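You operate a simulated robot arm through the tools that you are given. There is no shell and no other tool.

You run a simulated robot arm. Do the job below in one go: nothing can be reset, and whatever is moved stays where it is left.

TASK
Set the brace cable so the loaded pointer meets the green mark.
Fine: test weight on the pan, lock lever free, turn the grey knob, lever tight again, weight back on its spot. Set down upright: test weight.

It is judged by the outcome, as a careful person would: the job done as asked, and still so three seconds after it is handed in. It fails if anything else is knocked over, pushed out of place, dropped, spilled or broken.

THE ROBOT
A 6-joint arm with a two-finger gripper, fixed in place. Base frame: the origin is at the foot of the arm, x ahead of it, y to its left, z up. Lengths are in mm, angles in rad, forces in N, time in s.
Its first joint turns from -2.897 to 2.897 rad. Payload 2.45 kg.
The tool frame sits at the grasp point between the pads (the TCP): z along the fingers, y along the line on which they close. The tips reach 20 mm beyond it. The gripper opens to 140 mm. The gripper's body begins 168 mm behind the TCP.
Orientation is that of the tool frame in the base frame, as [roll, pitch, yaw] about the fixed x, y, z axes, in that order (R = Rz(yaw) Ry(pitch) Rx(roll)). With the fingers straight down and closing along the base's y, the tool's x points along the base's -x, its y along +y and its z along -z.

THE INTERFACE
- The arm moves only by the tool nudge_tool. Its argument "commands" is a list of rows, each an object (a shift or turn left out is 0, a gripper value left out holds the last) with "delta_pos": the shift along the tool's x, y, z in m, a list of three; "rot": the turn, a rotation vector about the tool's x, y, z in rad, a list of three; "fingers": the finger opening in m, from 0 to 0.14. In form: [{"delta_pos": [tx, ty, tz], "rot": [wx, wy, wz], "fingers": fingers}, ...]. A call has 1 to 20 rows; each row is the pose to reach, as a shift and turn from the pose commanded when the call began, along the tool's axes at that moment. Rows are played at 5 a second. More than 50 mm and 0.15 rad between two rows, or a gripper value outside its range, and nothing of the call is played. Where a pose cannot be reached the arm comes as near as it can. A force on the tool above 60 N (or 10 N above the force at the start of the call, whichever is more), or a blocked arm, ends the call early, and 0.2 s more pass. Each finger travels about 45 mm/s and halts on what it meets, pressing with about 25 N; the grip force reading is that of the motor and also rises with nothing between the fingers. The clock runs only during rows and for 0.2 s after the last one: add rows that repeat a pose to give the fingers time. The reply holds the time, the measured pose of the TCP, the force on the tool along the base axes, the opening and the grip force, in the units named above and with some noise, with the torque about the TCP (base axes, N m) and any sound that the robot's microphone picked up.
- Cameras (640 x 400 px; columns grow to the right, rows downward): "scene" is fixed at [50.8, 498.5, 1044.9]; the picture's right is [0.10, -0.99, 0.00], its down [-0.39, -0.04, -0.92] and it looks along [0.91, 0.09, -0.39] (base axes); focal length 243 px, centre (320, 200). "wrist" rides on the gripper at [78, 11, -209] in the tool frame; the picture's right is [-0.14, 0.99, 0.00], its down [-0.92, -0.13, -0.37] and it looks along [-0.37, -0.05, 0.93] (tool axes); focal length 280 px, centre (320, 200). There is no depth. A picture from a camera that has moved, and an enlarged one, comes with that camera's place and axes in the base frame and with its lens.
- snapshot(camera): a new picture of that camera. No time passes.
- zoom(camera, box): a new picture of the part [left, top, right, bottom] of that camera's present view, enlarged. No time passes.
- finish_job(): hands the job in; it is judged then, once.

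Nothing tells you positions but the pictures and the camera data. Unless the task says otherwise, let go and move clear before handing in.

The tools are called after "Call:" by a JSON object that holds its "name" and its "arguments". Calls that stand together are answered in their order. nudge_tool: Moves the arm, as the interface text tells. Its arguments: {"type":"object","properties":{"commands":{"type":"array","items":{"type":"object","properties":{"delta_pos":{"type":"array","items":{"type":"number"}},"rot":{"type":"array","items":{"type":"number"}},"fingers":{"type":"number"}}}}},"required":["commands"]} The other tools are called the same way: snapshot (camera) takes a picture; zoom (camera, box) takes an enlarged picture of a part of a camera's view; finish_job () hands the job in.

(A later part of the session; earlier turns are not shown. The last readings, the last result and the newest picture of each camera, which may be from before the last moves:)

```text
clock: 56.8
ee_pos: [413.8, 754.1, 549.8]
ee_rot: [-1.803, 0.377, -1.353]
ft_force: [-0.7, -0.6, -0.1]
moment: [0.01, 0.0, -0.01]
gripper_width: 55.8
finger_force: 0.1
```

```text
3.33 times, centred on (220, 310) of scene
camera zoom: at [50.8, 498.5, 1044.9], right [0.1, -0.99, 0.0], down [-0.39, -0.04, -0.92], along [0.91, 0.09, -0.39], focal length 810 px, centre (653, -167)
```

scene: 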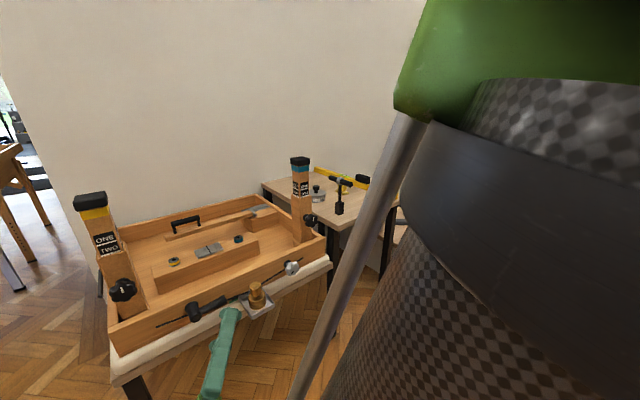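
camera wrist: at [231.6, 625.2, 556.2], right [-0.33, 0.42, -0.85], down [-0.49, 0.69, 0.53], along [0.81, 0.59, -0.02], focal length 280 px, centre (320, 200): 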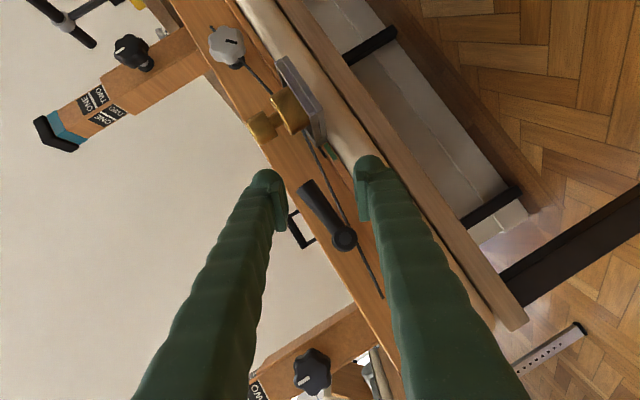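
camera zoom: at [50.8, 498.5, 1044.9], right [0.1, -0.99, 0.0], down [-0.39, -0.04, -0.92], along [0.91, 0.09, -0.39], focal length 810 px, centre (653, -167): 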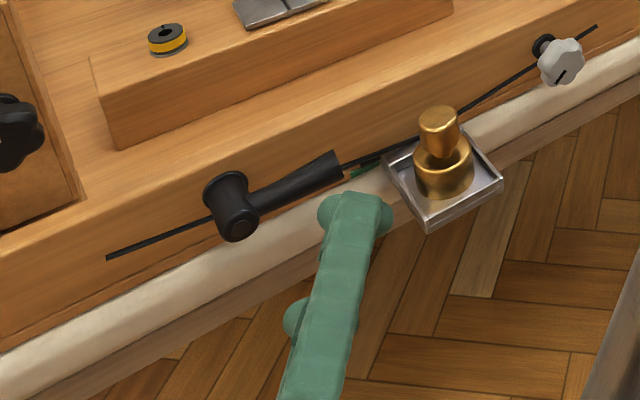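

The lever is now free, with the handle horizontal and pointing toward the pan. Next is the grey knob: I'll first rotate back upright while backing off a little.

Call:
{"name": "nudge_tool", "arguments": {"commands": [{"delta_pos": [0.001, -0.0034, -0.0035], "rot": [-0.0706, 0, 0.1223]}, {"delta_pos": [0.002, -0.0068, -0.007], "rot": [-0.1412, 0, 0.2446]}, {"delta_pos": [0.003, -0.01, -0.0105], "rot": [-0.2119, 0, 0.367]}, {"delta_pos": [0.004, -0.0135, -0.014], "rot": [-0.2825, 0, 0.4893]}, {"delta_pos": [0.005, -0.017, -0.0175], "rot": [-0.353, 0, 0.6116]}, {"delta_pos": [0.006, -0.0203, -0.021], "rot": [-0.4238, 0, 0.734]}, {"delta_pos": [0.007, -0.0237, -0.0245], "rot": [-0.4944, 0, 0.8563]}, {"delta_pos": [0.0081, -0.027, -0.028], "rot": [-0.565, 0, 0.9786]}, {"delta_pos": [0.0081, -0.027, -0.028], "rot": [-0.565, 0, 0.9786]}]}}

Call:
{"name": "snapshot", "arguments": {"camera": "wrist"}}

```text
clock: 58.8
ee_pos: [400.2, 730.3, 577.9]
ee_rot: [3.141, 1.046, -2.357]
ft_force: [1.0, -0.6, 0.3]
moment: [0.0, -0.03, 0.0]
gripper_width: 56.1
finger_force: 0.0
```

```text
taken
camera wrist: at [236.3, 581.9, 614.2], right [-0.65, 0.75, 0.12], down [0.19, 0.01, 0.98], along [0.73, 0.66, -0.15], focal length 280 px, centre (320, 200)
```

wrist: 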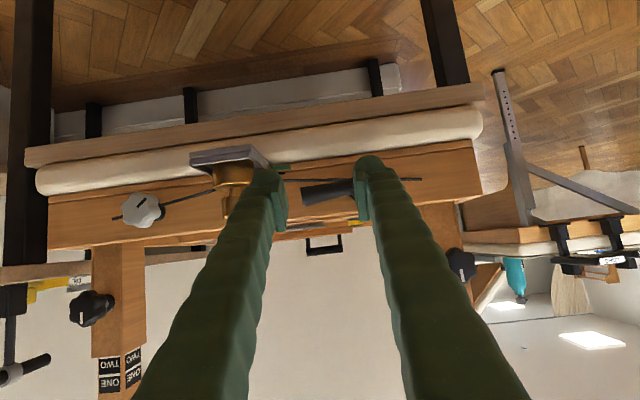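

Call:
{"name": "nudge_tool", "arguments": {"commands": [{"delta_pos": [-0.02, -0.015, -0.008], "rot": [0, 0.1, 0]}, {"delta_pos": [-0.035, -0.045, -0.012], "rot": [0, 0.2, 0]}, {"delta_pos": [-0.04, -0.085, -0.012], "rot": [0, 0.262, 0]}, {"delta_pos": [-0.04, -0.125, -0.005], "rot": [0, 0.262, 0]}, {"delta_pos": [-0.038, -0.165, 0.003], "rot": [0, 0.262, 0]}, {"delta_pos": [-0.036, -0.205, 0.01], "rot": [0, 0.262, 0]}, {"delta_pos": [-0.035, -0.237, 0.0165], "rot": [0, 0.262, 0]}, {"delta_pos": [-0.035, -0.237, 0.0165], "rot": [0, 0.262, 0]}]}}

Call:
{"name": "snapshot", "arguments": {"camera": "wrist"}}

Call:
{"name": "zoom", "arguments": {"camera": "wrist", "box": [260, 80, 400, 190]}}

Call:
{"name": "snapshot", "arguments": {"camera": "scene"}}

```text
clock: 60.6
ee_pos: [591.8, 584.8, 601.8]
ee_rot: [-3.141, 0.785, -2.356]
ft_force: [0.1, 0.2, 0.1]
moment: [-0.01, 0.01, -0.01]
gripper_width: 56.1
finger_force: 0.1
```

```text
taken
camera wrist: at [439.9, 448.3, 694.9], right [-0.63, 0.77, 0.1], down [0.37, 0.19, 0.91], along [0.68, 0.61, -0.4], focal length 280 px, centre (320, 200)
```

wrist: 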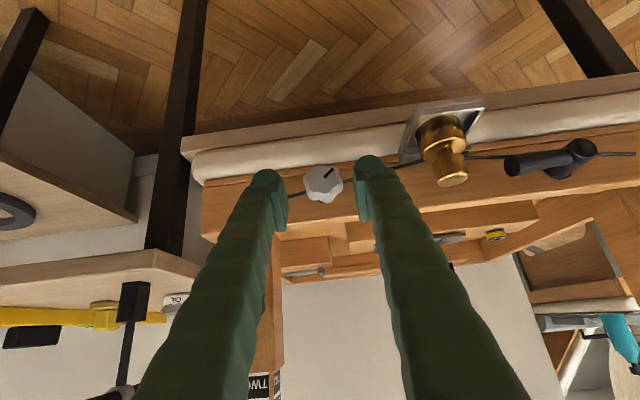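

```text
3.64 times, centred on (330, 135) of wrist
camera zoom: at [439.9, 448.3, 694.9], right [-0.63, 0.77, 0.1], down [0.37, 0.19, 0.91], along [0.68, 0.61, -0.4], focal length 1020 px, centre (284, 436)
```

zoom: 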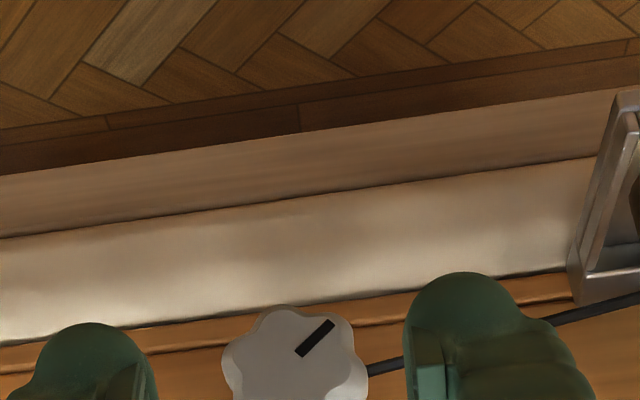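

```text
taken
```

scene: 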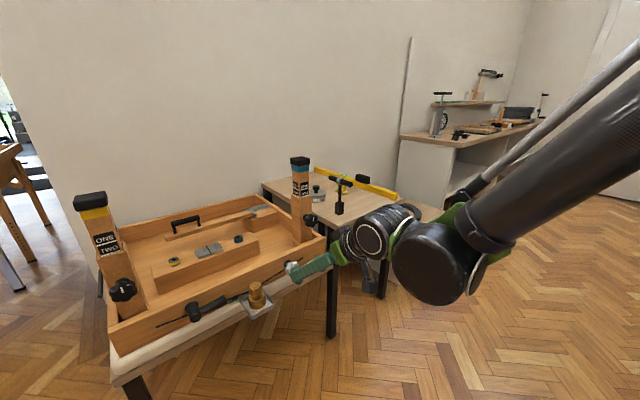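

Call:
{"name": "nudge_tool", "arguments": {"commands": [{"delta_pos": [-0.006, 0, 0.013], "fingers": 0.07}, {"delta_pos": [-0.012, 0, 0.026]}, {"delta_pos": [-0.0245, 0, 0.0525]}, {"delta_pos": [-0.0245, 0, 0.0525]}]}}

Call:
{"name": "zoom", "arguments": {"camera": "wrist", "box": [240, 120, 400, 240]}}

Call:
{"name": "zoom", "arguments": {"camera": "scene", "box": [220, 220, 380, 330]}}

```text
clock: 61.6
ee_pos: [627.9, 623.5, 579.7]
ee_rot: [-3.141, 0.783, -2.355]
ft_force: [0.5, -0.1, 0.2]
moment: [0.01, 0.0, -0.01]
gripper_width: 69.9
finger_force: 0.1
```

```text
3.33 times, centred on (320, 180) of wrist
camera zoom: at [476.9, 488.2, 673.9], right [-0.63, 0.77, 0.1], down [0.37, 0.19, 0.91], along [0.68, 0.61, -0.4], focal length 935 px, centre (320, 267)
```

zoom: 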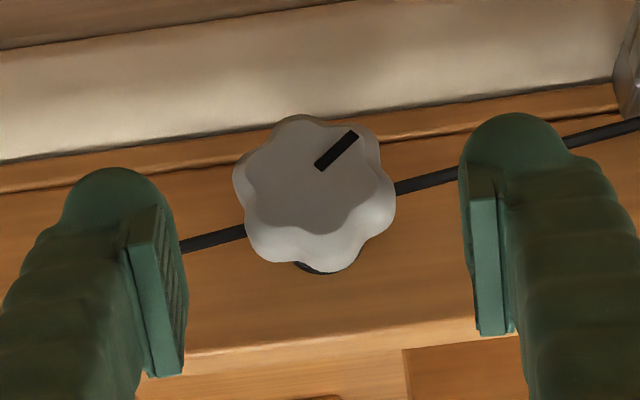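

```text
3.64 times, centred on (300, 275) of scene
camera zoom: at [50.8, 498.5, 1044.9], right [0.1, -0.99, 0.0], down [-0.39, -0.04, -0.92], along [0.91, 0.09, -0.39], focal length 884 px, centre (393, -73)
```

zoom: 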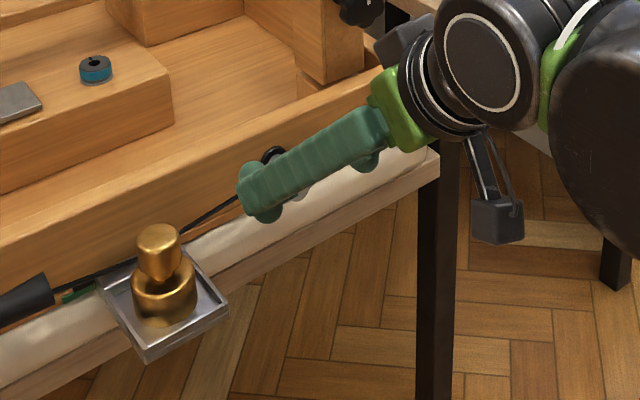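

The knob has 8 lobes and is about 46 mm across; its front centre is near (652,645,542), with the index line pointing down-left in the world frame. I'll slide the pads around it.

Call:
{"name": "nudge_tool", "arguments": {"commands": [{"delta_pos": [0.002, -0.001, 0.016], "fingers": 0.07}, {"delta_pos": [0.005, -0.002, 0.032]}, {"delta_pos": [0.0071, -0.0025, 0.0477]}, {"delta_pos": [0.0071, -0.0025, 0.0477]}]}}

Call:
{"name": "zoom", "arguments": {"camera": "wrist", "box": [240, 120, 400, 240]}}

Call:
{"name": "zoom", "arguments": {"camera": "scene", "box": [220, 220, 380, 330]}}

```text
clock: 62.6
ee_pos: [650.3, 644.4, 542.3]
ee_rot: [-3.141, 0.782, -2.355]
ft_force: [-0.3, -0.5, -0.1]
moment: [0.03, 0.02, 0.02]
gripper_width: 69.8
finger_force: 0.1
```

```text
3.33 times, centred on (320, 180) of wrist
camera zoom: at [499.5, 507.0, 633.8], right [-0.63, 0.77, 0.1], down [0.37, 0.19, 0.91], along [0.68, 0.61, -0.4], focal length 935 px, centre (320, 267)
```

zoom: 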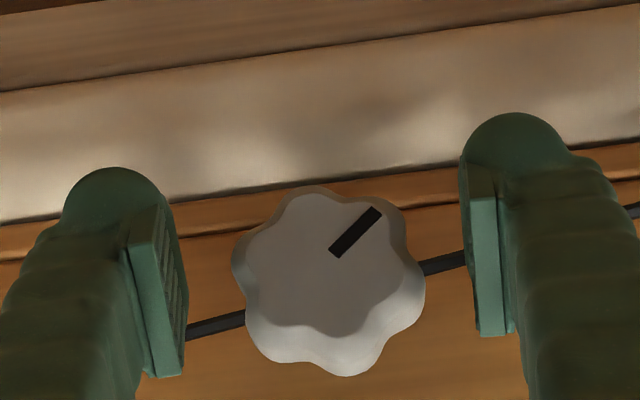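

```text
3.64 times, centred on (300, 275) of scene
camera zoom: at [50.8, 498.5, 1044.9], right [0.1, -0.99, 0.0], down [-0.39, -0.04, -0.92], along [0.91, 0.09, -0.39], focal length 884 px, centre (393, -73)
```

zoom: 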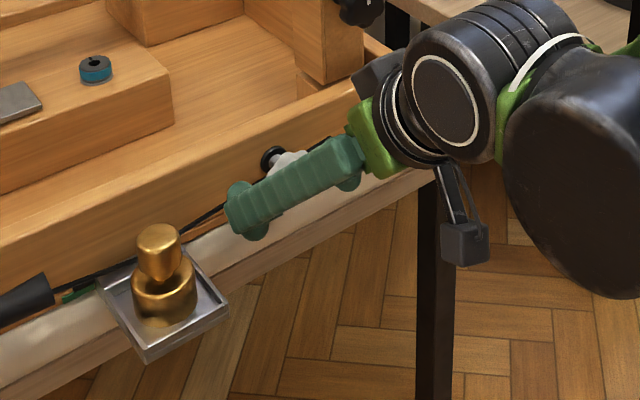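

Call:
{"name": "nudge_tool", "arguments": {"commands": [{"delta_pos": [-0.0028, -0.0016, -0.0028], "fingers": 0.06}, {"delta_pos": [-0.0028, -0.0016, -0.0028], "fingers": 0.04}, {"delta_pos": [-0.0028, -0.0016, -0.0028], "fingers": 0.02}, {"delta_pos": [-0.0028, -0.0016, -0.0028], "fingers": 0.0}, {"delta_pos": [-0.0028, -0.0016, -0.0028], "fingers": 0.0}]}}

Call:
{"name": "zoom", "arguments": {"camera": "wrist", "box": [240, 120, 400, 240]}}

Call:
{"name": "zoom", "arguments": {"camera": "scene", "box": [220, 260, 300, 320]}}

```text
clock: 63.8
ee_pos: [649.9, 643.1, 545.7]
ee_rot: [-3.141, 0.787, -2.353]
ft_force: [-19.7, 25.2, 6.5]
moment: [-0.06, 0.02, 0.02]
gripper_width: 42.1
finger_force: 45.1
```

```text
3.33 times, centred on (320, 180) of wrist
camera zoom: at [499.2, 506.8, 638.1], right [-0.63, 0.77, 0.1], down [0.37, 0.19, 0.91], along [0.68, 0.61, -0.4], focal length 935 px, centre (320, 267)
```

zoom: 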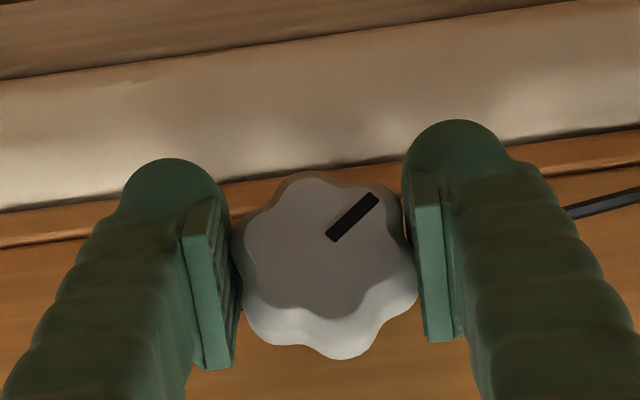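

```text
6.67 times, centred on (260, 290) of scene
camera zoom: at [50.8, 498.5, 1044.9], right [0.1, -0.99, 0.0], down [-0.39, -0.04, -0.92], along [0.91, 0.09, -0.39], focal length 1620 px, centre (720, -400)
```

zoom: 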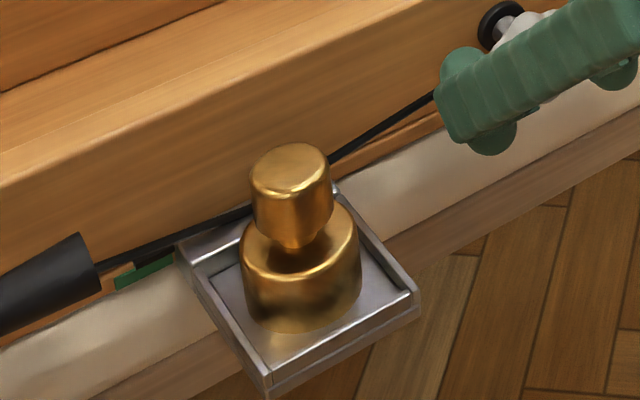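

Call:
{"name": "nudge_tool", "arguments": {"commands": [{"delta_pos": [0, 0.0016, 0], "fingers": 0.0}, {"delta_pos": [0, 0.0016, 0], "rot": [0.05, 0, -0.05]}, {"delta_pos": [0, 0.0016, 0], "rot": [0.1, 0, -0.1]}, {"delta_pos": [0, 0.0016, 0], "rot": [0.16, 0, -0.16]}, {"delta_pos": [0, 0.0016, 0], "rot": [0.22, 0, -0.22]}, {"delta_pos": [0, 0.0016, 0], "rot": [0.28, 0, -0.28]}, {"delta_pos": [0, 0.0016, 0], "rot": [0.28, 0, -0.28]}]}}

Call:
{"name": "zoom", "arguments": {"camera": "wrist", "box": [240, 120, 400, 240]}}

Call:
{"name": "zoom", "arguments": {"camera": "scene", "box": [220, 260, 300, 320]}}

```text
clock: 65.4
ee_pos: [649.9, 643.6, 547.4]
ee_rot: [-2.603, 0.708, -1.983]
ft_force: [-20.7, 26.2, 12.5]
moment: [0.05, -0.05, 0.6]
gripper_width: 40.4
finger_force: 44.9
```

```text
3.33 times, centred on (320, 180) of wrist
camera zoom: at [473.7, 531.8, 627.0], right [-0.6, 0.74, -0.29], down [0.11, 0.44, 0.89], along [0.79, 0.51, -0.35], focal length 935 px, centre (320, 267)
```

zoom: 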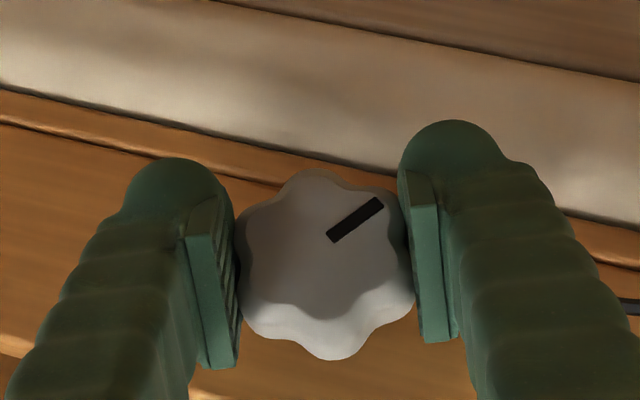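

```text
6.67 times, centred on (260, 290) of scene
camera zoom: at [50.8, 498.5, 1044.9], right [0.1, -0.99, 0.0], down [-0.39, -0.04, -0.92], along [0.91, 0.09, -0.39], focal length 1620 px, centre (720, -400)
```

zoom: 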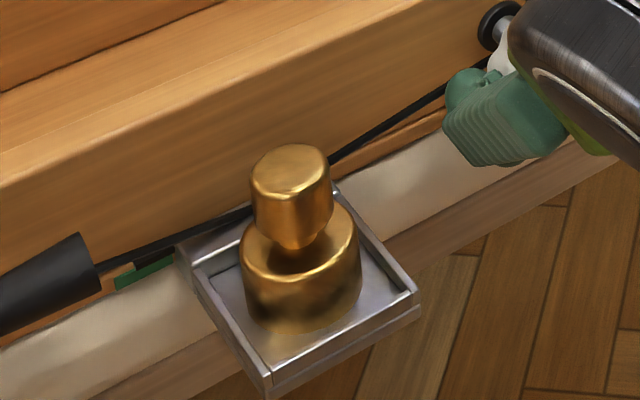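

The knob turned with the grip (about 0.4 rad counter-clockwise as seen from the front). I'll take closer scene references to measure the pointer's response.

Call:
{"name": "zoom", "arguments": {"camera": "scene", "box": [225, 275, 275, 315]}}

Call:
{"name": "nudge_tool", "arguments": {"commands": [{"delta_pos": [0, 0.001, 0], "rot": [0.05, 0, -0.05], "fingers": 0.0}, {"delta_pos": [0, 0.0012, 0], "rot": [0.11, 0, -0.11]}, {"delta_pos": [0, 0.0015, 0], "rot": [0.17, 0, -0.17]}, {"delta_pos": [0, 0.0015, 0], "rot": [0.23, 0, -0.23]}, {"delta_pos": [0, 0.0015, 0], "rot": [0.28, 0, -0.28]}, {"delta_pos": [0, 0.0015, 0], "rot": [0.28, 0, -0.28]}]}}

Call:
{"name": "zoom", "arguments": {"camera": "scene", "box": [225, 275, 275, 315]}}

Call:
{"name": "zoom", "arguments": {"camera": "wrist", "box": [240, 120, 400, 240]}}

```text
10.00 times, centred on (250, 295) of scene
camera zoom: at [50.8, 498.5, 1044.9], right [0.1, -0.99, 0.0], down [-0.39, -0.04, -0.92], along [0.91, 0.09, -0.39], focal length 2431 px, centre (1020, -750)
```

zoom: 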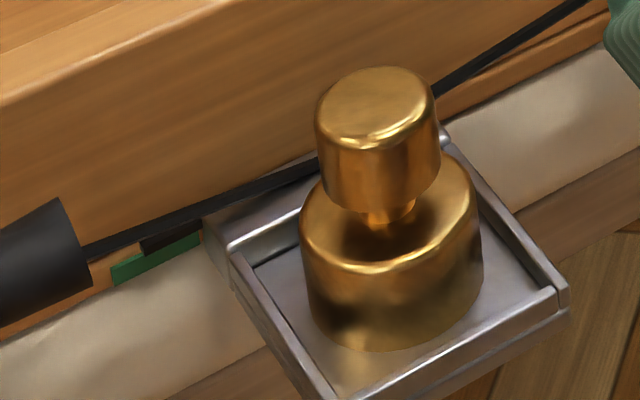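

```text
clock: 66.8
ee_pos: [649.1, 643.6, 545.6]
ee_rot: [-2.18, 0.515, -1.737]
ft_force: [-3.8, 18.5, 7.6]
moment: [-0.09, 0.11, 0.1]
gripper_width: 40.3
finger_force: 44.8
```

```text
10.00 times, centred on (250, 295) of scene
camera zoom: at [50.8, 498.5, 1044.9], right [0.1, -0.99, 0.0], down [-0.39, -0.04, -0.92], along [0.91, 0.09, -0.39], focal length 2431 px, centre (1020, -750)
```

zoom: 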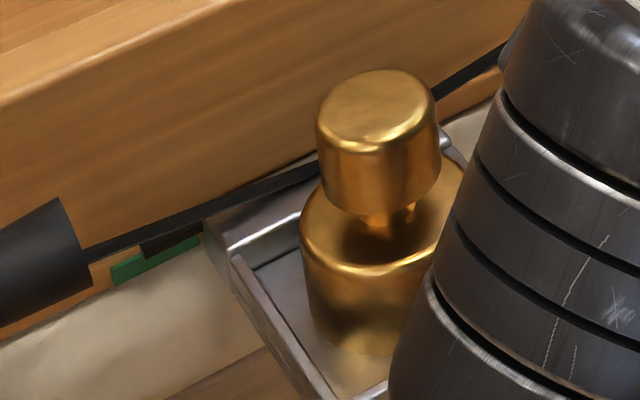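

```text
3.33 times, centred on (320, 180) of wrist
camera zoom: at [453.6, 551.6, 602.7], right [-0.47, 0.61, -0.64], down [-0.12, 0.67, 0.73], along [0.87, 0.42, -0.24], focal length 935 px, centre (320, 267)
```

zoom: 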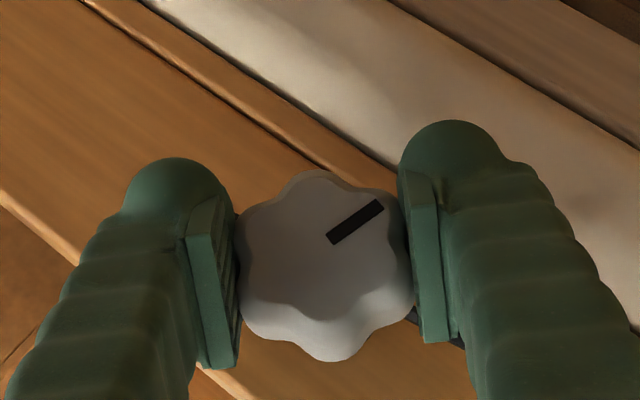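

Counter-clockwise lowers the pan, roughly 2 mm per rad, so several more strokes are needed. I'll release, back off 10 mm, rotate back and re-grip.

Call:
{"name": "nudge_tool", "arguments": {"commands": [{"fingers": 0.045}, {"fingers": 0.06}, {"fingers": 0.07}, {"delta_pos": [0.006, 0, -0.006], "fingers": 0.07}, {"delta_pos": [0.0085, 0, -0.0085], "rot": [-0.1, 0, 0.1]}, {"delta_pos": [0.0085, 0, -0.0085], "rot": [-0.2, 0, 0.2]}, {"delta_pos": [0.0085, 0, -0.0085], "rot": [-0.3, 0, 0.3]}, {"delta_pos": [0.0085, 0, -0.0085], "rot": [-0.4, 0, 0.4]}, {"delta_pos": [0.0085, 0, -0.0085], "rot": [-0.5, 0, 0.5]}, {"delta_pos": [0.0085, 0, -0.0085], "rot": [-0.6, 0, 0.6]}, {"delta_pos": [0.0085, 0, -0.0085], "rot": [-0.7, 0, 0.7]}, {"delta_pos": [0.0085, 0, -0.0085], "rot": [-0.8, 0, 0.8]}, {"delta_pos": [0.0085, 0, -0.0085], "rot": [-0.9, 0, 0.9]}, {"delta_pos": [0.0085, 0, -0.0085], "rot": [-0.98, 0, 0.98]}, {"delta_pos": [0.0085, 0, -0.0085], "rot": [-0.98, 0, 0.98]}]}}

Call:
{"name": "zoom", "arguments": {"camera": "wrist", "box": [240, 120, 400, 240]}}

Call:
{"name": "zoom", "arguments": {"camera": "scene", "box": [225, 275, 275, 315]}}

Call:
{"name": "snapshot", "arguments": {"camera": "wrist"}}

```text
clock: 70.0
ee_pos: [641.1, 634.5, 544.7]
ee_rot: [2.38, 0.626, -2.865]
ft_force: [-0.3, -0.3, 0.6]
moment: [0.0, -0.01, 0.03]
gripper_width: 70.1
finger_force: 0.1
```

```text
3.33 times, centred on (320, 180) of wrist
camera zoom: at [527.6, 461.1, 627.5], right [-0.47, 0.61, 0.63], down [0.71, -0.16, 0.68], along [0.52, 0.78, -0.36], focal length 935 px, centre (320, 267)
```

zoom: 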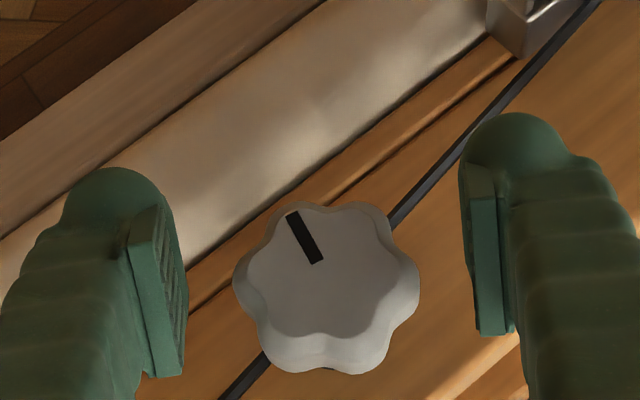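

```text
10.00 times, centred on (250, 295) of scene
camera zoom: at [50.8, 498.5, 1044.9], right [0.1, -0.99, 0.0], down [-0.39, -0.04, -0.92], along [0.91, 0.09, -0.39], focal length 2431 px, centre (1020, -750)
```

zoom: 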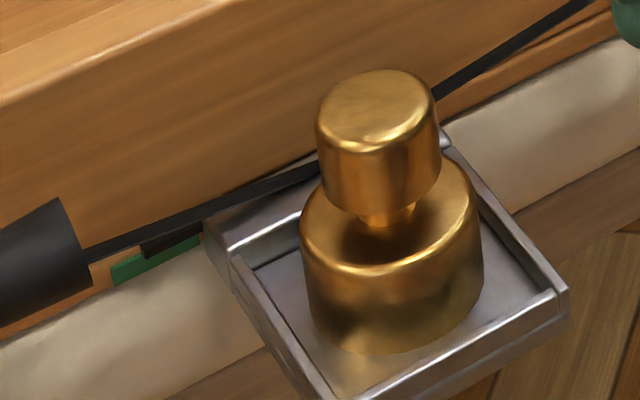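

```text
taken
camera wrist: at [527.6, 461.1, 627.5], right [-0.47, 0.61, 0.63], down [0.71, -0.16, 0.68], along [0.52, 0.78, -0.36], focal length 280 px, centre (320, 200)
```

wrist: 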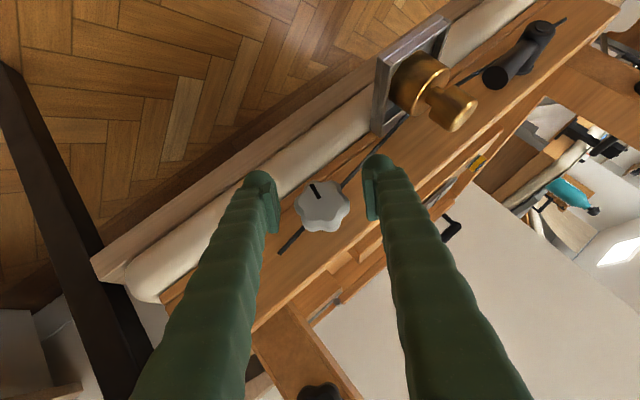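

Call:
{"name": "nudge_tool", "arguments": {"commands": [{"delta_pos": [-0.0045, 0, 0.0045], "fingers": 0.07}, {"delta_pos": [-0.0085, 0, 0.0085], "fingers": 0.06}, {"delta_pos": [-0.0085, 0, 0.0085], "fingers": 0.03}, {"delta_pos": [-0.0085, 0, 0.0085], "fingers": 0.0}, {"delta_pos": [-0.0085, 0, 0.0085], "fingers": 0.0}, {"delta_pos": [-0.0085, 0, 0.0085], "fingers": 0.0}]}}

Call:
{"name": "zoom", "arguments": {"camera": "wrist", "box": [240, 120, 400, 240]}}

```text
clock: 71.4
ee_pos: [648.1, 644.1, 543.3]
ee_rot: [2.382, 0.625, -2.865]
ft_force: [5.0, -5.4, -4.5]
moment: [-0.14, 0.13, -0.09]
gripper_width: 45.1
finger_force: 44.9
```

```text
3.33 times, centred on (320, 180) of wrist
camera zoom: at [535.8, 469.0, 627.2], right [-0.47, 0.61, 0.63], down [0.71, -0.16, 0.68], along [0.52, 0.78, -0.36], focal length 935 px, centre (320, 267)
```

zoom: 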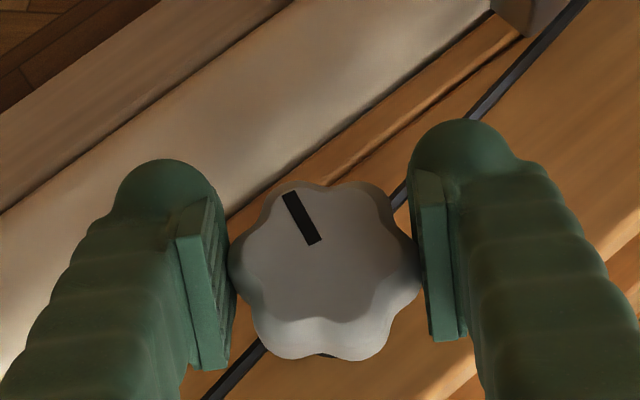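

Gripped lobe to lobe (45 mm) with only small side force. Turning another 1.4 rad counter-clockwise.

Call:
{"name": "nudge_tool", "arguments": {"commands": [{"rot": [0.07, 0, -0.07], "fingers": 0.0}, {"rot": [0.16, 0, -0.16]}, {"rot": [0.25, 0, -0.25]}, {"rot": [0.34, 0, -0.34]}, {"rot": [0.44, 0, -0.44]}, {"rot": [0.54, 0, -0.54]}, {"rot": [0.64, 0, -0.64]}, {"rot": [0.74, 0, -0.74]}, {"rot": [0.84, 0, -0.84]}, {"rot": [0.92, 0, -0.92]}, {"rot": [0.98, 0, -0.98]}, {"rot": [0.98, 0, -0.98]}]}}

Call:
{"name": "zoom", "arguments": {"camera": "wrist", "box": [240, 120, 400, 240]}}

Call:
{"name": "zoom", "arguments": {"camera": "scene", "box": [225, 275, 275, 315]}}

```text
clock: 74.0
ee_pos: [649.0, 643.8, 545.7]
ee_rot: [-2.178, 0.517, -1.736]
ft_force: [7.1, -21.6, 3.0]
moment: [-0.12, 0.07, -0.38]
gripper_width: 44.7
finger_force: 45.0
```

```text
3.33 times, centred on (320, 180) of wrist
camera zoom: at [453.6, 551.2, 602.7], right [-0.47, 0.61, -0.64], down [-0.12, 0.67, 0.73], along [0.87, 0.42, -0.24], focal length 935 px, centre (320, 267)
```

zoom: 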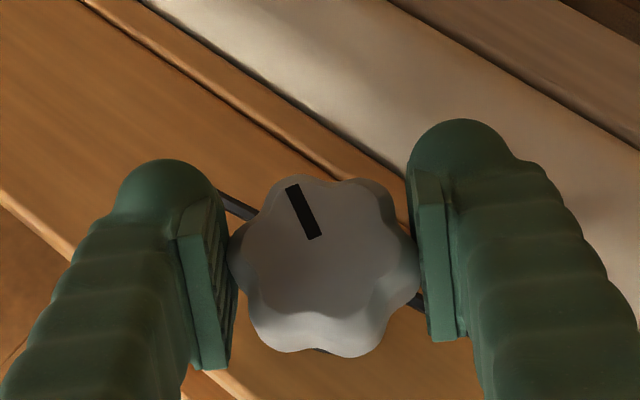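

```text
10.00 times, centred on (250, 295) of scene
camera zoom: at [50.8, 498.5, 1044.9], right [0.1, -0.99, 0.0], down [-0.39, -0.04, -0.92], along [0.91, 0.09, -0.39], focal length 2431 px, centre (1020, -750)
```

zoom: 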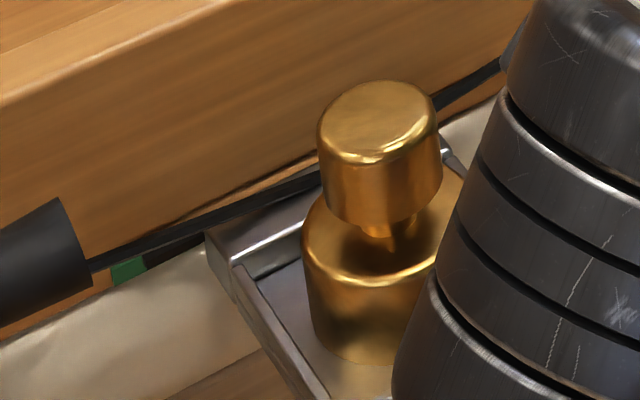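

Call:
{"name": "nudge_tool", "arguments": {"commands": [{"fingers": 0.05}, {"fingers": 0.065}, {"fingers": 0.07}, {"delta_pos": [0.006, 0, -0.006], "fingers": 0.07}, {"delta_pos": [0.0085, 0, -0.0085], "rot": [-0.1, 0, 0.1]}, {"delta_pos": [0.0085, 0, -0.0085], "rot": [-0.2, 0, 0.2]}, {"delta_pos": [0.0085, 0, -0.0085], "rot": [-0.3, 0, 0.3]}, {"delta_pos": [0.0085, 0, -0.0085], "rot": [-0.4, 0, 0.4]}, {"delta_pos": [0.0085, 0, -0.0085], "rot": [-0.5, 0, 0.5]}, {"delta_pos": [0.0085, 0, -0.0085], "rot": [-0.6, 0, 0.6]}, {"delta_pos": [0.0085, 0, -0.0085], "rot": [-0.7, 0, 0.7]}, {"delta_pos": [0.0085, 0, -0.0085], "rot": [-0.8, 0, 0.8]}, {"delta_pos": [0.0085, 0, -0.0085], "rot": [-0.9, 0, 0.9]}, {"delta_pos": [0.0085, 0, -0.0085], "rot": [-0.98, 0, 0.98]}, {"delta_pos": [0.0085, 0, -0.0085], "rot": [-0.98, 0, 0.98]}]}}

Call:
{"name": "snapshot", "arguments": {"camera": "wrist"}}

Call:
{"name": "zoom", "arguments": {"camera": "scene", "box": [225, 275, 275, 315]}}

Call:
{"name": "zoom", "arguments": {"camera": "wrist", "box": [360, 60, 480, 160]}}

```text
clock: 77.2
ee_pos: [641.0, 635.3, 544.4]
ee_rot: [2.381, 0.626, -2.865]
ft_force: [0.5, -1.1, -0.4]
moment: [-0.03, 0.0, 0.01]
gripper_width: 69.6
finger_force: 0.1
```

```text
taken
camera wrist: at [527.5, 460.8, 627.5], right [-0.47, 0.61, 0.63], down [0.71, -0.16, 0.68], along [0.52, 0.78, -0.36], focal length 280 px, centre (320, 200)
```

wrist: 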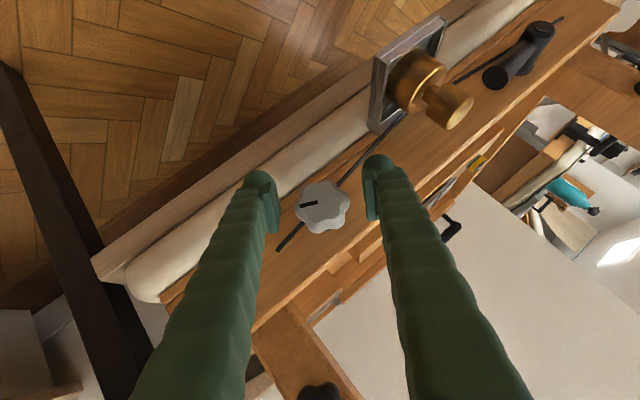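

```text
10.00 times, centred on (250, 295) of scene
camera zoom: at [50.8, 498.5, 1044.9], right [0.1, -0.99, 0.0], down [-0.39, -0.04, -0.92], along [0.91, 0.09, -0.39], focal length 2431 px, centre (1020, -750)
```

zoom: 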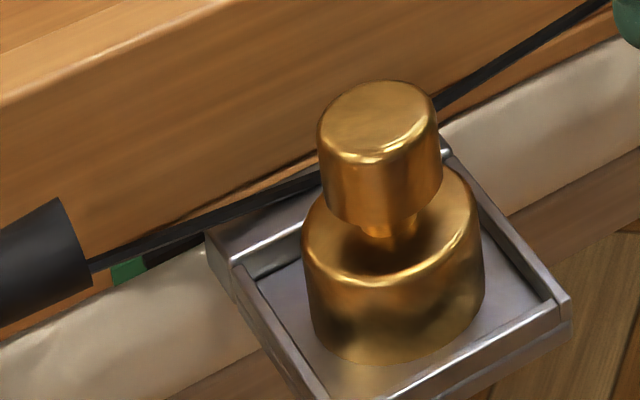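

```text
4.00 times, centred on (420, 110) of wrist
camera zoom: at [527.5, 460.8, 627.5], right [-0.47, 0.61, 0.63], down [0.71, -0.16, 0.68], along [0.52, 0.78, -0.36], focal length 1122 px, centre (-80, 560)
```

zoom: 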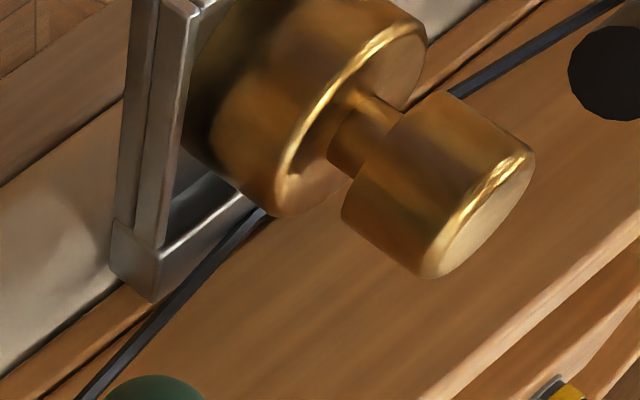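

The response is about 2.5 mm per rad, so I estimate about 1 rad remains. I'll re-grip, turn 0.8 rad and then check with a level view.

Call:
{"name": "nudge_tool", "arguments": {"commands": [{"delta_pos": [-0.0045, 0, 0.0045], "fingers": 0.07}, {"delta_pos": [-0.0085, 0, 0.0085], "fingers": 0.06}, {"delta_pos": [-0.0085, 0, 0.0085], "fingers": 0.03}, {"delta_pos": [-0.0085, 0, 0.0085], "fingers": 0.0}, {"delta_pos": [-0.0085, 0, 0.0085], "fingers": 0.0}, {"delta_pos": [-0.0085, 0, 0.0085], "fingers": 0.0}, {"delta_pos": [-0.0085, 0, 0.0085], "rot": [0.07, 0, -0.07]}, {"delta_pos": [-0.0085, 0, 0.0085], "rot": [0.16, 0, -0.16]}, {"delta_pos": [-0.0085, 0, 0.0085], "rot": [0.26, 0, -0.26]}, {"delta_pos": [-0.0085, 0, 0.0085], "rot": [0.36, 0, -0.36]}, {"delta_pos": [-0.0085, 0, 0.0085], "rot": [0.46, 0, -0.46]}, {"delta_pos": [-0.0085, 0, 0.0085], "rot": [0.566, 0, -0.566]}, {"delta_pos": [-0.0085, 0, 0.0085], "rot": [0.566, 0, -0.566]}]}}

Call:
{"name": "zoom", "arguments": {"camera": "wrist", "box": [240, 120, 400, 240]}}

Call:
{"name": "zoom", "arguments": {"camera": "scene", "box": [225, 275, 275, 315]}}

```text
clock: 80.0
ee_pos: [648.9, 642.6, 544.2]
ee_rot: [-2.852, 0.762, -2.152]
ft_force: [10.9, -7.2, -15.1]
moment: [-0.14, 0.19, -0.19]
gripper_width: 45.4
finger_force: 44.7
```

```text
3.33 times, centred on (320, 180) of wrist
camera zoom: at [484.6, 520.3, 632.9], right [-0.63, 0.77, -0.11], down [0.23, 0.32, 0.92], along [0.74, 0.55, -0.38], focal length 935 px, centre (320, 267)
```

zoom: 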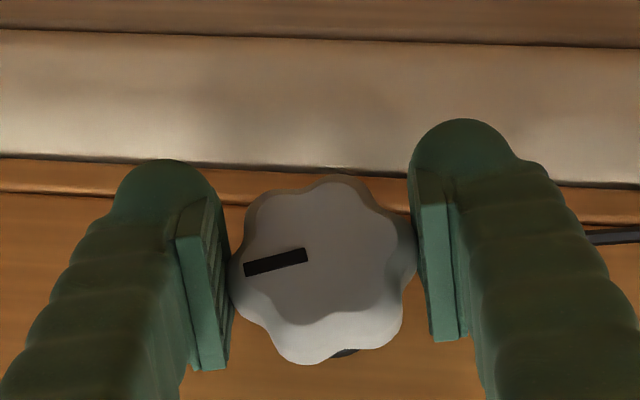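

```text
10.00 times, centred on (250, 295) of scene
camera zoom: at [50.8, 498.5, 1044.9], right [0.1, -0.99, 0.0], down [-0.39, -0.04, -0.92], along [0.91, 0.09, -0.39], focal length 2431 px, centre (1020, -750)
```

zoom: 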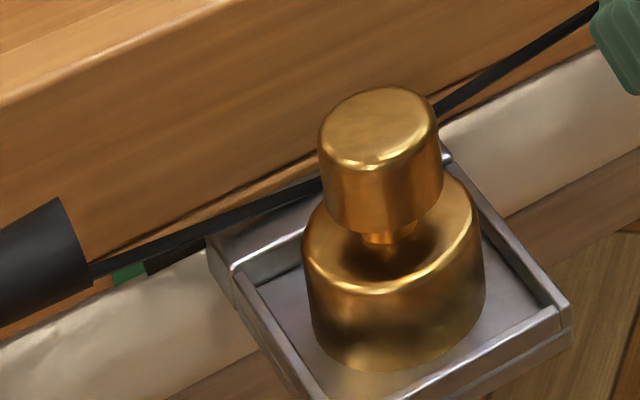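

Call:
{"name": "nudge_tool", "arguments": {"commands": [{"fingers": 0.05}, {"fingers": 0.065}, {"fingers": 0.075}, {"delta_pos": [0.0212, 0, -0.0212], "fingers": 0.075}, {"delta_pos": [0.0424, 0, -0.0424], "rot": [-0.07, 0, 0.07]}, {"delta_pos": [0.025, -0.005, -0.06], "rot": [-0.141, 0, 0.141]}, {"delta_pos": [0.0077, -0.01, -0.0771], "rot": [-0.141, 0, 0.141]}, {"delta_pos": [0.0077, -0.01, -0.0771], "rot": [-0.141, 0, 0.141]}]}}

```text
clock: 81.8
ee_pos: [607.1, 601.5, 595.5]
ee_rot: [-3.129, 0.784, -2.348]
ft_force: [1.1, -0.5, 0.0]
moment: [0.04, 0.01, -0.02]
gripper_width: 74.9
finger_force: 0.1
```

Call:
{"name": "nudge_tool", "arguments": {"commands": [{"delta_pos": [0.028, 0, -0.028]}, {"delta_pos": [0.03, 0.03, -0.03]}, {"delta_pos": [0.034, 0.07, -0.03], "rot": [0, -0.06, 0]}, {"delta_pos": [0.038, 0.11, -0.025], "rot": [0, -0.12, 0]}, {"delta_pos": [0.042, 0.15, -0.018], "rot": [0, -0.18, 0]}, {"delta_pos": [0.045, 0.19, -0.008], "rot": [0, -0.24, 0]}, {"delta_pos": [0.048, 0.23, 0.008], "rot": [0, -0.3, 0]}, {"delta_pos": [0.0481, 0.2655, 0.0296], "rot": [0, -0.349, 0]}, {"delta_pos": [0.0481, 0.2655, 0.0296], "rot": [0, -0.349, 0]}]}}

Call:
{"name": "snapshot", "arguments": {"camera": "wrist"}}

Call:
{"name": "zoom", "arguments": {"camera": "wrist", "box": [150, 110, 310, 220]}}

```text
clock: 83.8
ee_pos: [408.9, 776.4, 536.9]
ee_rot: [-3.122, 1.136, -2.336]
ft_force: [-0.2, -0.7, 0.2]
moment: [-0.03, 0.01, -0.02]
gripper_width: 75.3
finger_force: 0.0
```

```text
taken
camera wrist: at [244.4, 627.6, 554.6], right [-0.66, 0.74, 0.12], down [0.12, -0.04, 0.99], along [0.74, 0.67, -0.06], focal length 280 px, centre (320, 200)
```

wrist: 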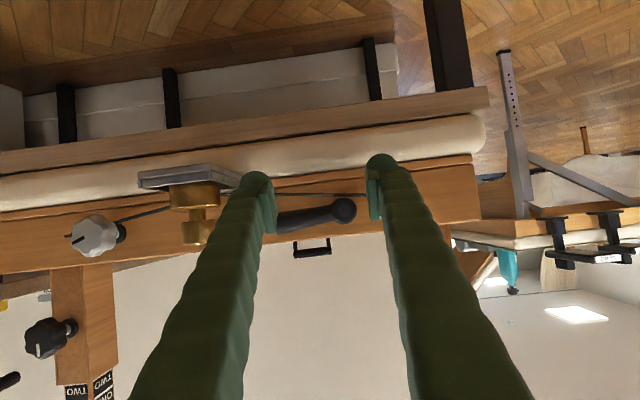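

```text
3.64 times, centred on (230, 165) of wrist
camera zoom: at [244.4, 627.6, 554.6], right [-0.66, 0.74, 0.12], down [0.12, -0.04, 0.99], along [0.74, 0.67, -0.06], focal length 1020 px, centre (647, 327)
```

zoom: 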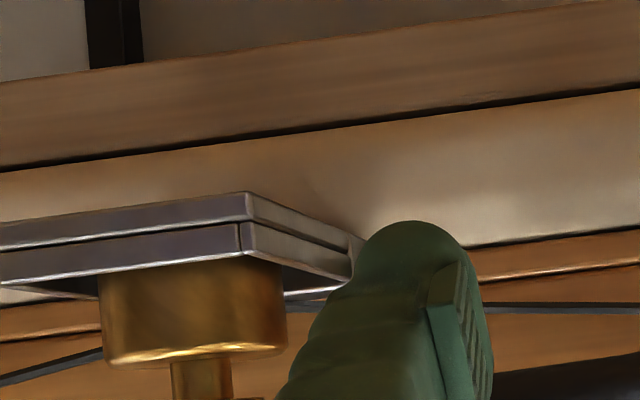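

Call:
{"name": "nudge_tool", "arguments": {"commands": [{"delta_pos": [0, -0.025, 0], "fingers": 0.1}, {"delta_pos": [0, -0.05, 0], "fingers": 0.12}, {"delta_pos": [0, -0.065, 0]}, {"delta_pos": [0, -0.065, 0]}]}}

Call:
{"name": "snapshot", "arguments": {"camera": "wrist"}}

Call:
{"name": "zoom", "arguments": {"camera": "wrist", "box": [250, 130, 370, 210]}}

```text
clock: 84.8
ee_pos: [458.8, 736.4, 543.9]
ee_rot: [-3.121, 1.13, -2.339]
ft_force: [-0.3, 0.5, -0.1]
moment: [-0.02, 0.01, 0.02]
gripper_width: 119.9
finger_force: 0.0
out of reach, approached as far as the arm can: row 3, 4
```

```text
taken
camera wrist: at [293.2, 586.9, 561.7], right [-0.66, 0.74, 0.12], down [0.13, -0.04, 0.99], along [0.74, 0.67, -0.07], focal length 280 px, centre (320, 200)
```

wrist: 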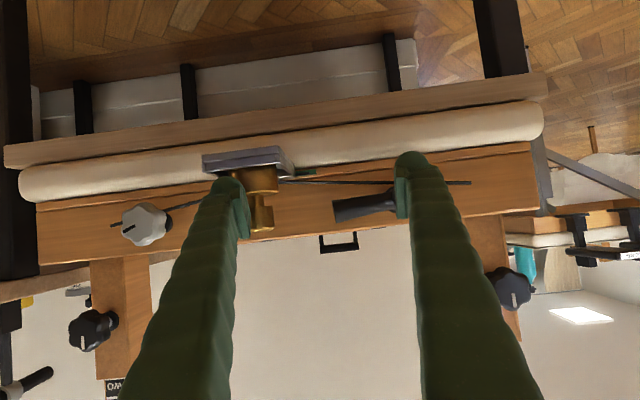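

```text
5.00 times, centred on (310, 170) of wrist
camera zoom: at [293.2, 586.9, 561.7], right [-0.66, 0.74, 0.12], down [0.13, -0.04, 0.99], along [0.74, 0.67, -0.07], focal length 1402 px, centre (370, 350)
```

zoom: 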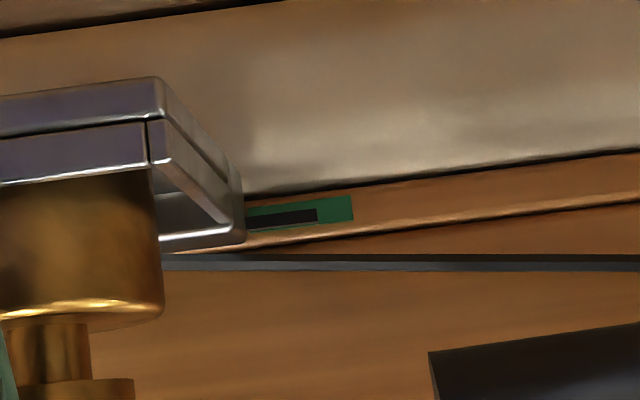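

Call:
{"name": "zoom", "arguments": {"camera": "wrist", "box": [285, 155, 335, 190]}}

```text
11.43 times, centred on (310, 172) of wrist
camera zoom: at [293.2, 586.9, 561.7], right [-0.66, 0.74, 0.12], down [0.13, -0.04, 0.99], along [0.74, 0.67, -0.07], focal length 3204 px, centre (434, 514)
```

zoom: 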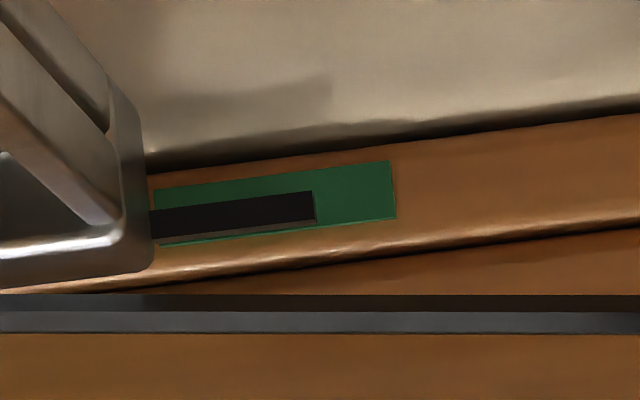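

The pointer now lies within the green band, but the camera is still slightly above it, so it's truly about 1.5–2 mm high. I'll go back to the knob for a further small turn, lifting clear of the pan on the way.

Call:
{"name": "nudge_tool", "arguments": {"commands": [{"delta_pos": [-0.036, 0, -0.017], "rot": [0, 0.1, 0], "fingers": 0.1}, {"delta_pos": [-0.063, 0, -0.03], "rot": [0, 0.2, 0], "fingers": 0.075}, {"delta_pos": [-0.072, -0.03, -0.034], "rot": [0, 0.3, 0]}, {"delta_pos": [-0.075, -0.07, -0.036], "rot": [0, 0.344, 0]}, {"delta_pos": [-0.072, -0.11, -0.034], "rot": [0, 0.344, 0]}, {"delta_pos": [-0.066, -0.15, -0.028], "rot": [0, 0.344, 0]}, {"delta_pos": [-0.058, -0.18, -0.022], "rot": [0, 0.344, 0]}, {"delta_pos": [-0.0492, -0.2003, -0.0166], "rot": [0, 0.344, 0]}, {"delta_pos": [-0.0492, -0.2003, -0.0166], "rot": [0, 0.344, 0]}]}}

Call:
{"name": "zoom", "arguments": {"camera": "wrist", "box": [240, 90, 400, 210]}}

```text
clock: 86.8
ee_pos: [603.0, 600.6, 596.0]
ee_rot: [-3.128, 0.788, -2.347]
ft_force: [-1.1, 0.1, 0.1]
moment: [0.01, 0.0, -0.01]
gripper_width: 75.1
finger_force: 0.1
```

```text
3.33 times, centred on (320, 150) of wrist
camera zoom: at [451.4, 464.6, 686.8], right [-0.63, 0.77, 0.09], down [0.36, 0.19, 0.91], along [0.69, 0.61, -0.4], focal length 935 px, centre (320, 367)
```

zoom: 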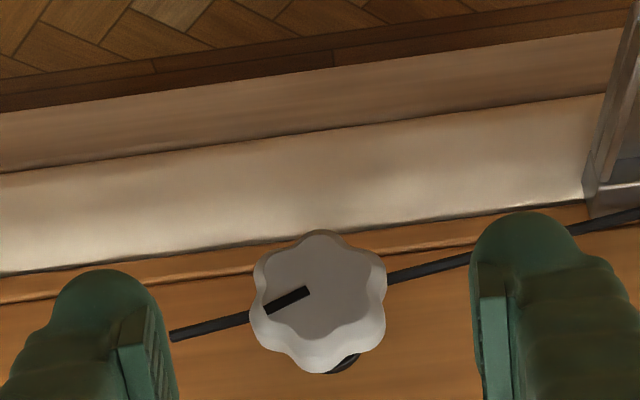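

Call:
{"name": "nudge_tool", "arguments": {"commands": [{"delta_pos": [-0.002, -0.0005, 0.025], "fingers": 0.072}, {"delta_pos": [-0.004, -0.001, 0.05]}, {"delta_pos": [-0.0078, -0.0022, 0.0806]}, {"delta_pos": [-0.0078, -0.0022, 0.0806], "fingers": 0.06}, {"delta_pos": [-0.0078, -0.0022, 0.0806], "fingers": 0.04}, {"delta_pos": [-0.0078, -0.0022, 0.0806], "fingers": 0.02}, {"delta_pos": [-0.0078, -0.0022, 0.0806], "fingers": 0.0}, {"delta_pos": [-0.0078, -0.0022, 0.0806], "fingers": 0.0}]}}

Call:
{"name": "zoom", "arguments": {"camera": "wrist", "box": [240, 120, 400, 240]}}

Call:
{"name": "zoom", "arguments": {"camera": "scene", "box": [225, 275, 275, 315]}}

```text
clock: 88.6
ee_pos: [650.6, 643.5, 543.1]
ee_rot: [-3.131, 0.789, -2.347]
ft_force: [-17.7, 19.1, -5.2]
moment: [-0.07, 0.11, 0.38]
gripper_width: 42.6
finger_force: 45.2
```

```text
3.33 times, centred on (320, 180) of wrist
camera zoom: at [498.4, 507.8, 635.1], right [-0.63, 0.77, 0.09], down [0.36, 0.19, 0.91], along [0.69, 0.61, -0.4], focal length 935 px, centre (320, 267)
```

zoom: 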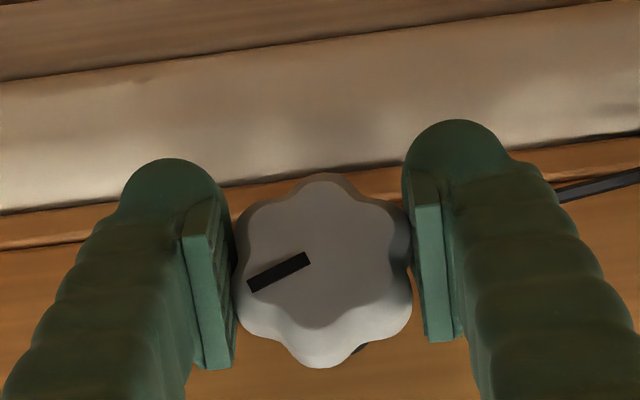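

```text
10.00 times, centred on (250, 295) of scene
camera zoom: at [50.8, 498.5, 1044.9], right [0.1, -0.99, 0.0], down [-0.39, -0.04, -0.92], along [0.91, 0.09, -0.39], focal length 2431 px, centre (1020, -750)
```

zoom: 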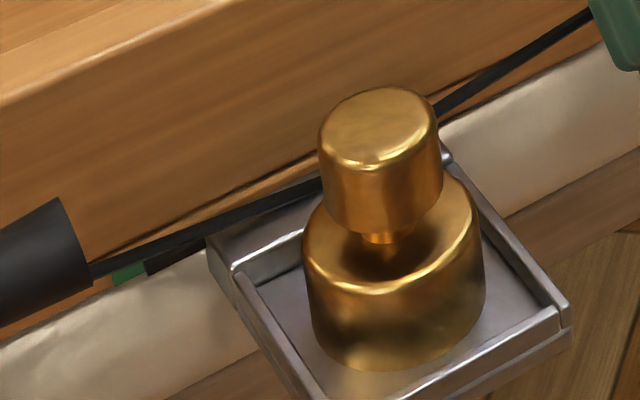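

Call:
{"name": "nudge_tool", "arguments": {"commands": [{"delta_pos": [0, 0.0012, 0], "rot": [0.05, 0, -0.05], "fingers": 0.0}, {"delta_pos": [0, 0.0015, 0], "rot": [0.13, 0, -0.13]}, {"delta_pos": [0, 0.0015, 0], "rot": [0.22, 0, -0.22]}, {"delta_pos": [0, 0.0015, 0], "rot": [0.31, 0, -0.31]}, {"delta_pos": [0, 0.0015, 0], "rot": [0.4, 0, -0.4]}, {"delta_pos": [0, 0.0015, 0], "rot": [0.46, 0, -0.46]}, {"delta_pos": [0, 0.0015, 0], "rot": [0.46, 0, -0.46]}]}}

Call:
{"name": "zoom", "arguments": {"camera": "wrist", "box": [240, 120, 400, 240]}}

Call:
{"name": "zoom", "arguments": {"camera": "scene", "box": [225, 275, 275, 315]}}

```text
clock: 90.2
ee_pos: [649.8, 642.8, 544.4]
ee_rot: [-2.307, 0.594, -1.805]
ft_force: [7.8, 12.3, -6.5]
moment: [0.22, -0.16, -0.08]
gripper_width: 40.4
finger_force: 45.1
```

```text
3.33 times, centred on (320, 180) of wrist
camera zoom: at [459.9, 545.5, 610.2], right [-0.53, 0.67, -0.53], down [-0.05, 0.6, 0.8], along [0.85, 0.45, -0.28], focal length 935 px, centre (320, 267)
```

zoom: 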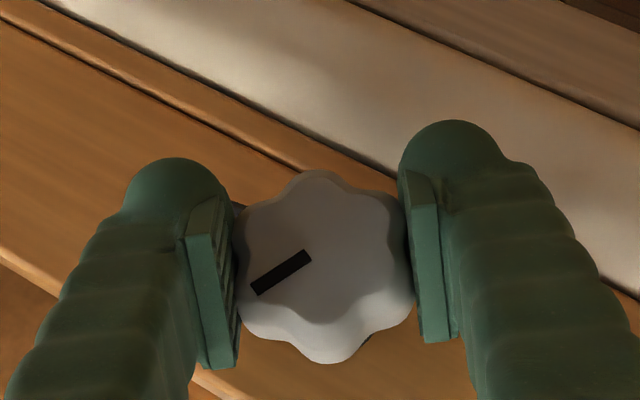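

```text
10.00 times, centred on (250, 295) of scene
camera zoom: at [50.8, 498.5, 1044.9], right [0.1, -0.99, 0.0], down [-0.39, -0.04, -0.92], along [0.91, 0.09, -0.39], focal length 2431 px, centre (1020, -750)
```

zoom: 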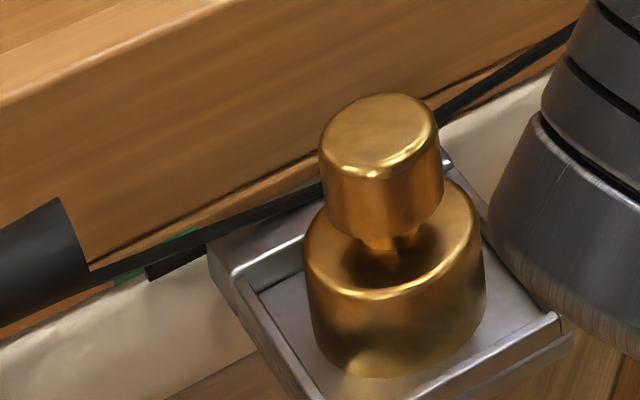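

Call:
{"name": "nudge_tool", "arguments": {"commands": [{"fingers": 0.05}, {"fingers": 0.065}, {"fingers": 0.075}, {"delta_pos": [0.0212, 0, -0.0212], "fingers": 0.075}, {"delta_pos": [0.0424, 0, -0.0424], "rot": [-0.09, 0, 0.09]}, {"delta_pos": [0.0424, 0, -0.0424], "rot": [-0.19, 0, 0.19]}, {"delta_pos": [0.0424, 0, -0.0424], "rot": [-0.29, 0, 0.29]}, {"delta_pos": [0.0424, 0, -0.0424], "rot": [-0.39, 0, 0.39]}, {"delta_pos": [0.0424, 0, -0.0424], "rot": [-0.46, 0, 0.46]}, {"delta_pos": [0.0424, 0, -0.0424], "rot": [-0.46, 0, 0.46]}]}}

Call:
{"name": "zoom", "arguments": {"camera": "scene", "box": [225, 275, 275, 315]}}

```text
clock: 92.4
ee_pos: [605.9, 602.2, 545.1]
ee_rot: [-3.132, 0.788, -2.347]
ft_force: [0.3, -0.5, 0.5]
moment: [0.02, 0.0, -0.01]
gripper_width: 75.0
finger_force: 0.1
```

```text
10.00 times, centred on (250, 295) of scene
camera zoom: at [50.8, 498.5, 1044.9], right [0.1, -0.99, 0.0], down [-0.39, -0.04, -0.92], along [0.91, 0.09, -0.39], focal length 2431 px, centre (1020, -750)
```

zoom: 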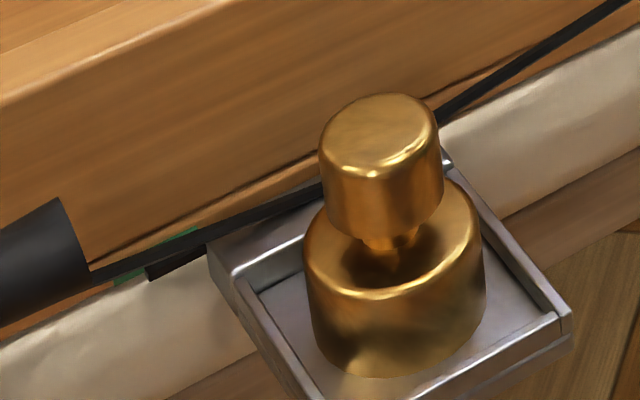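

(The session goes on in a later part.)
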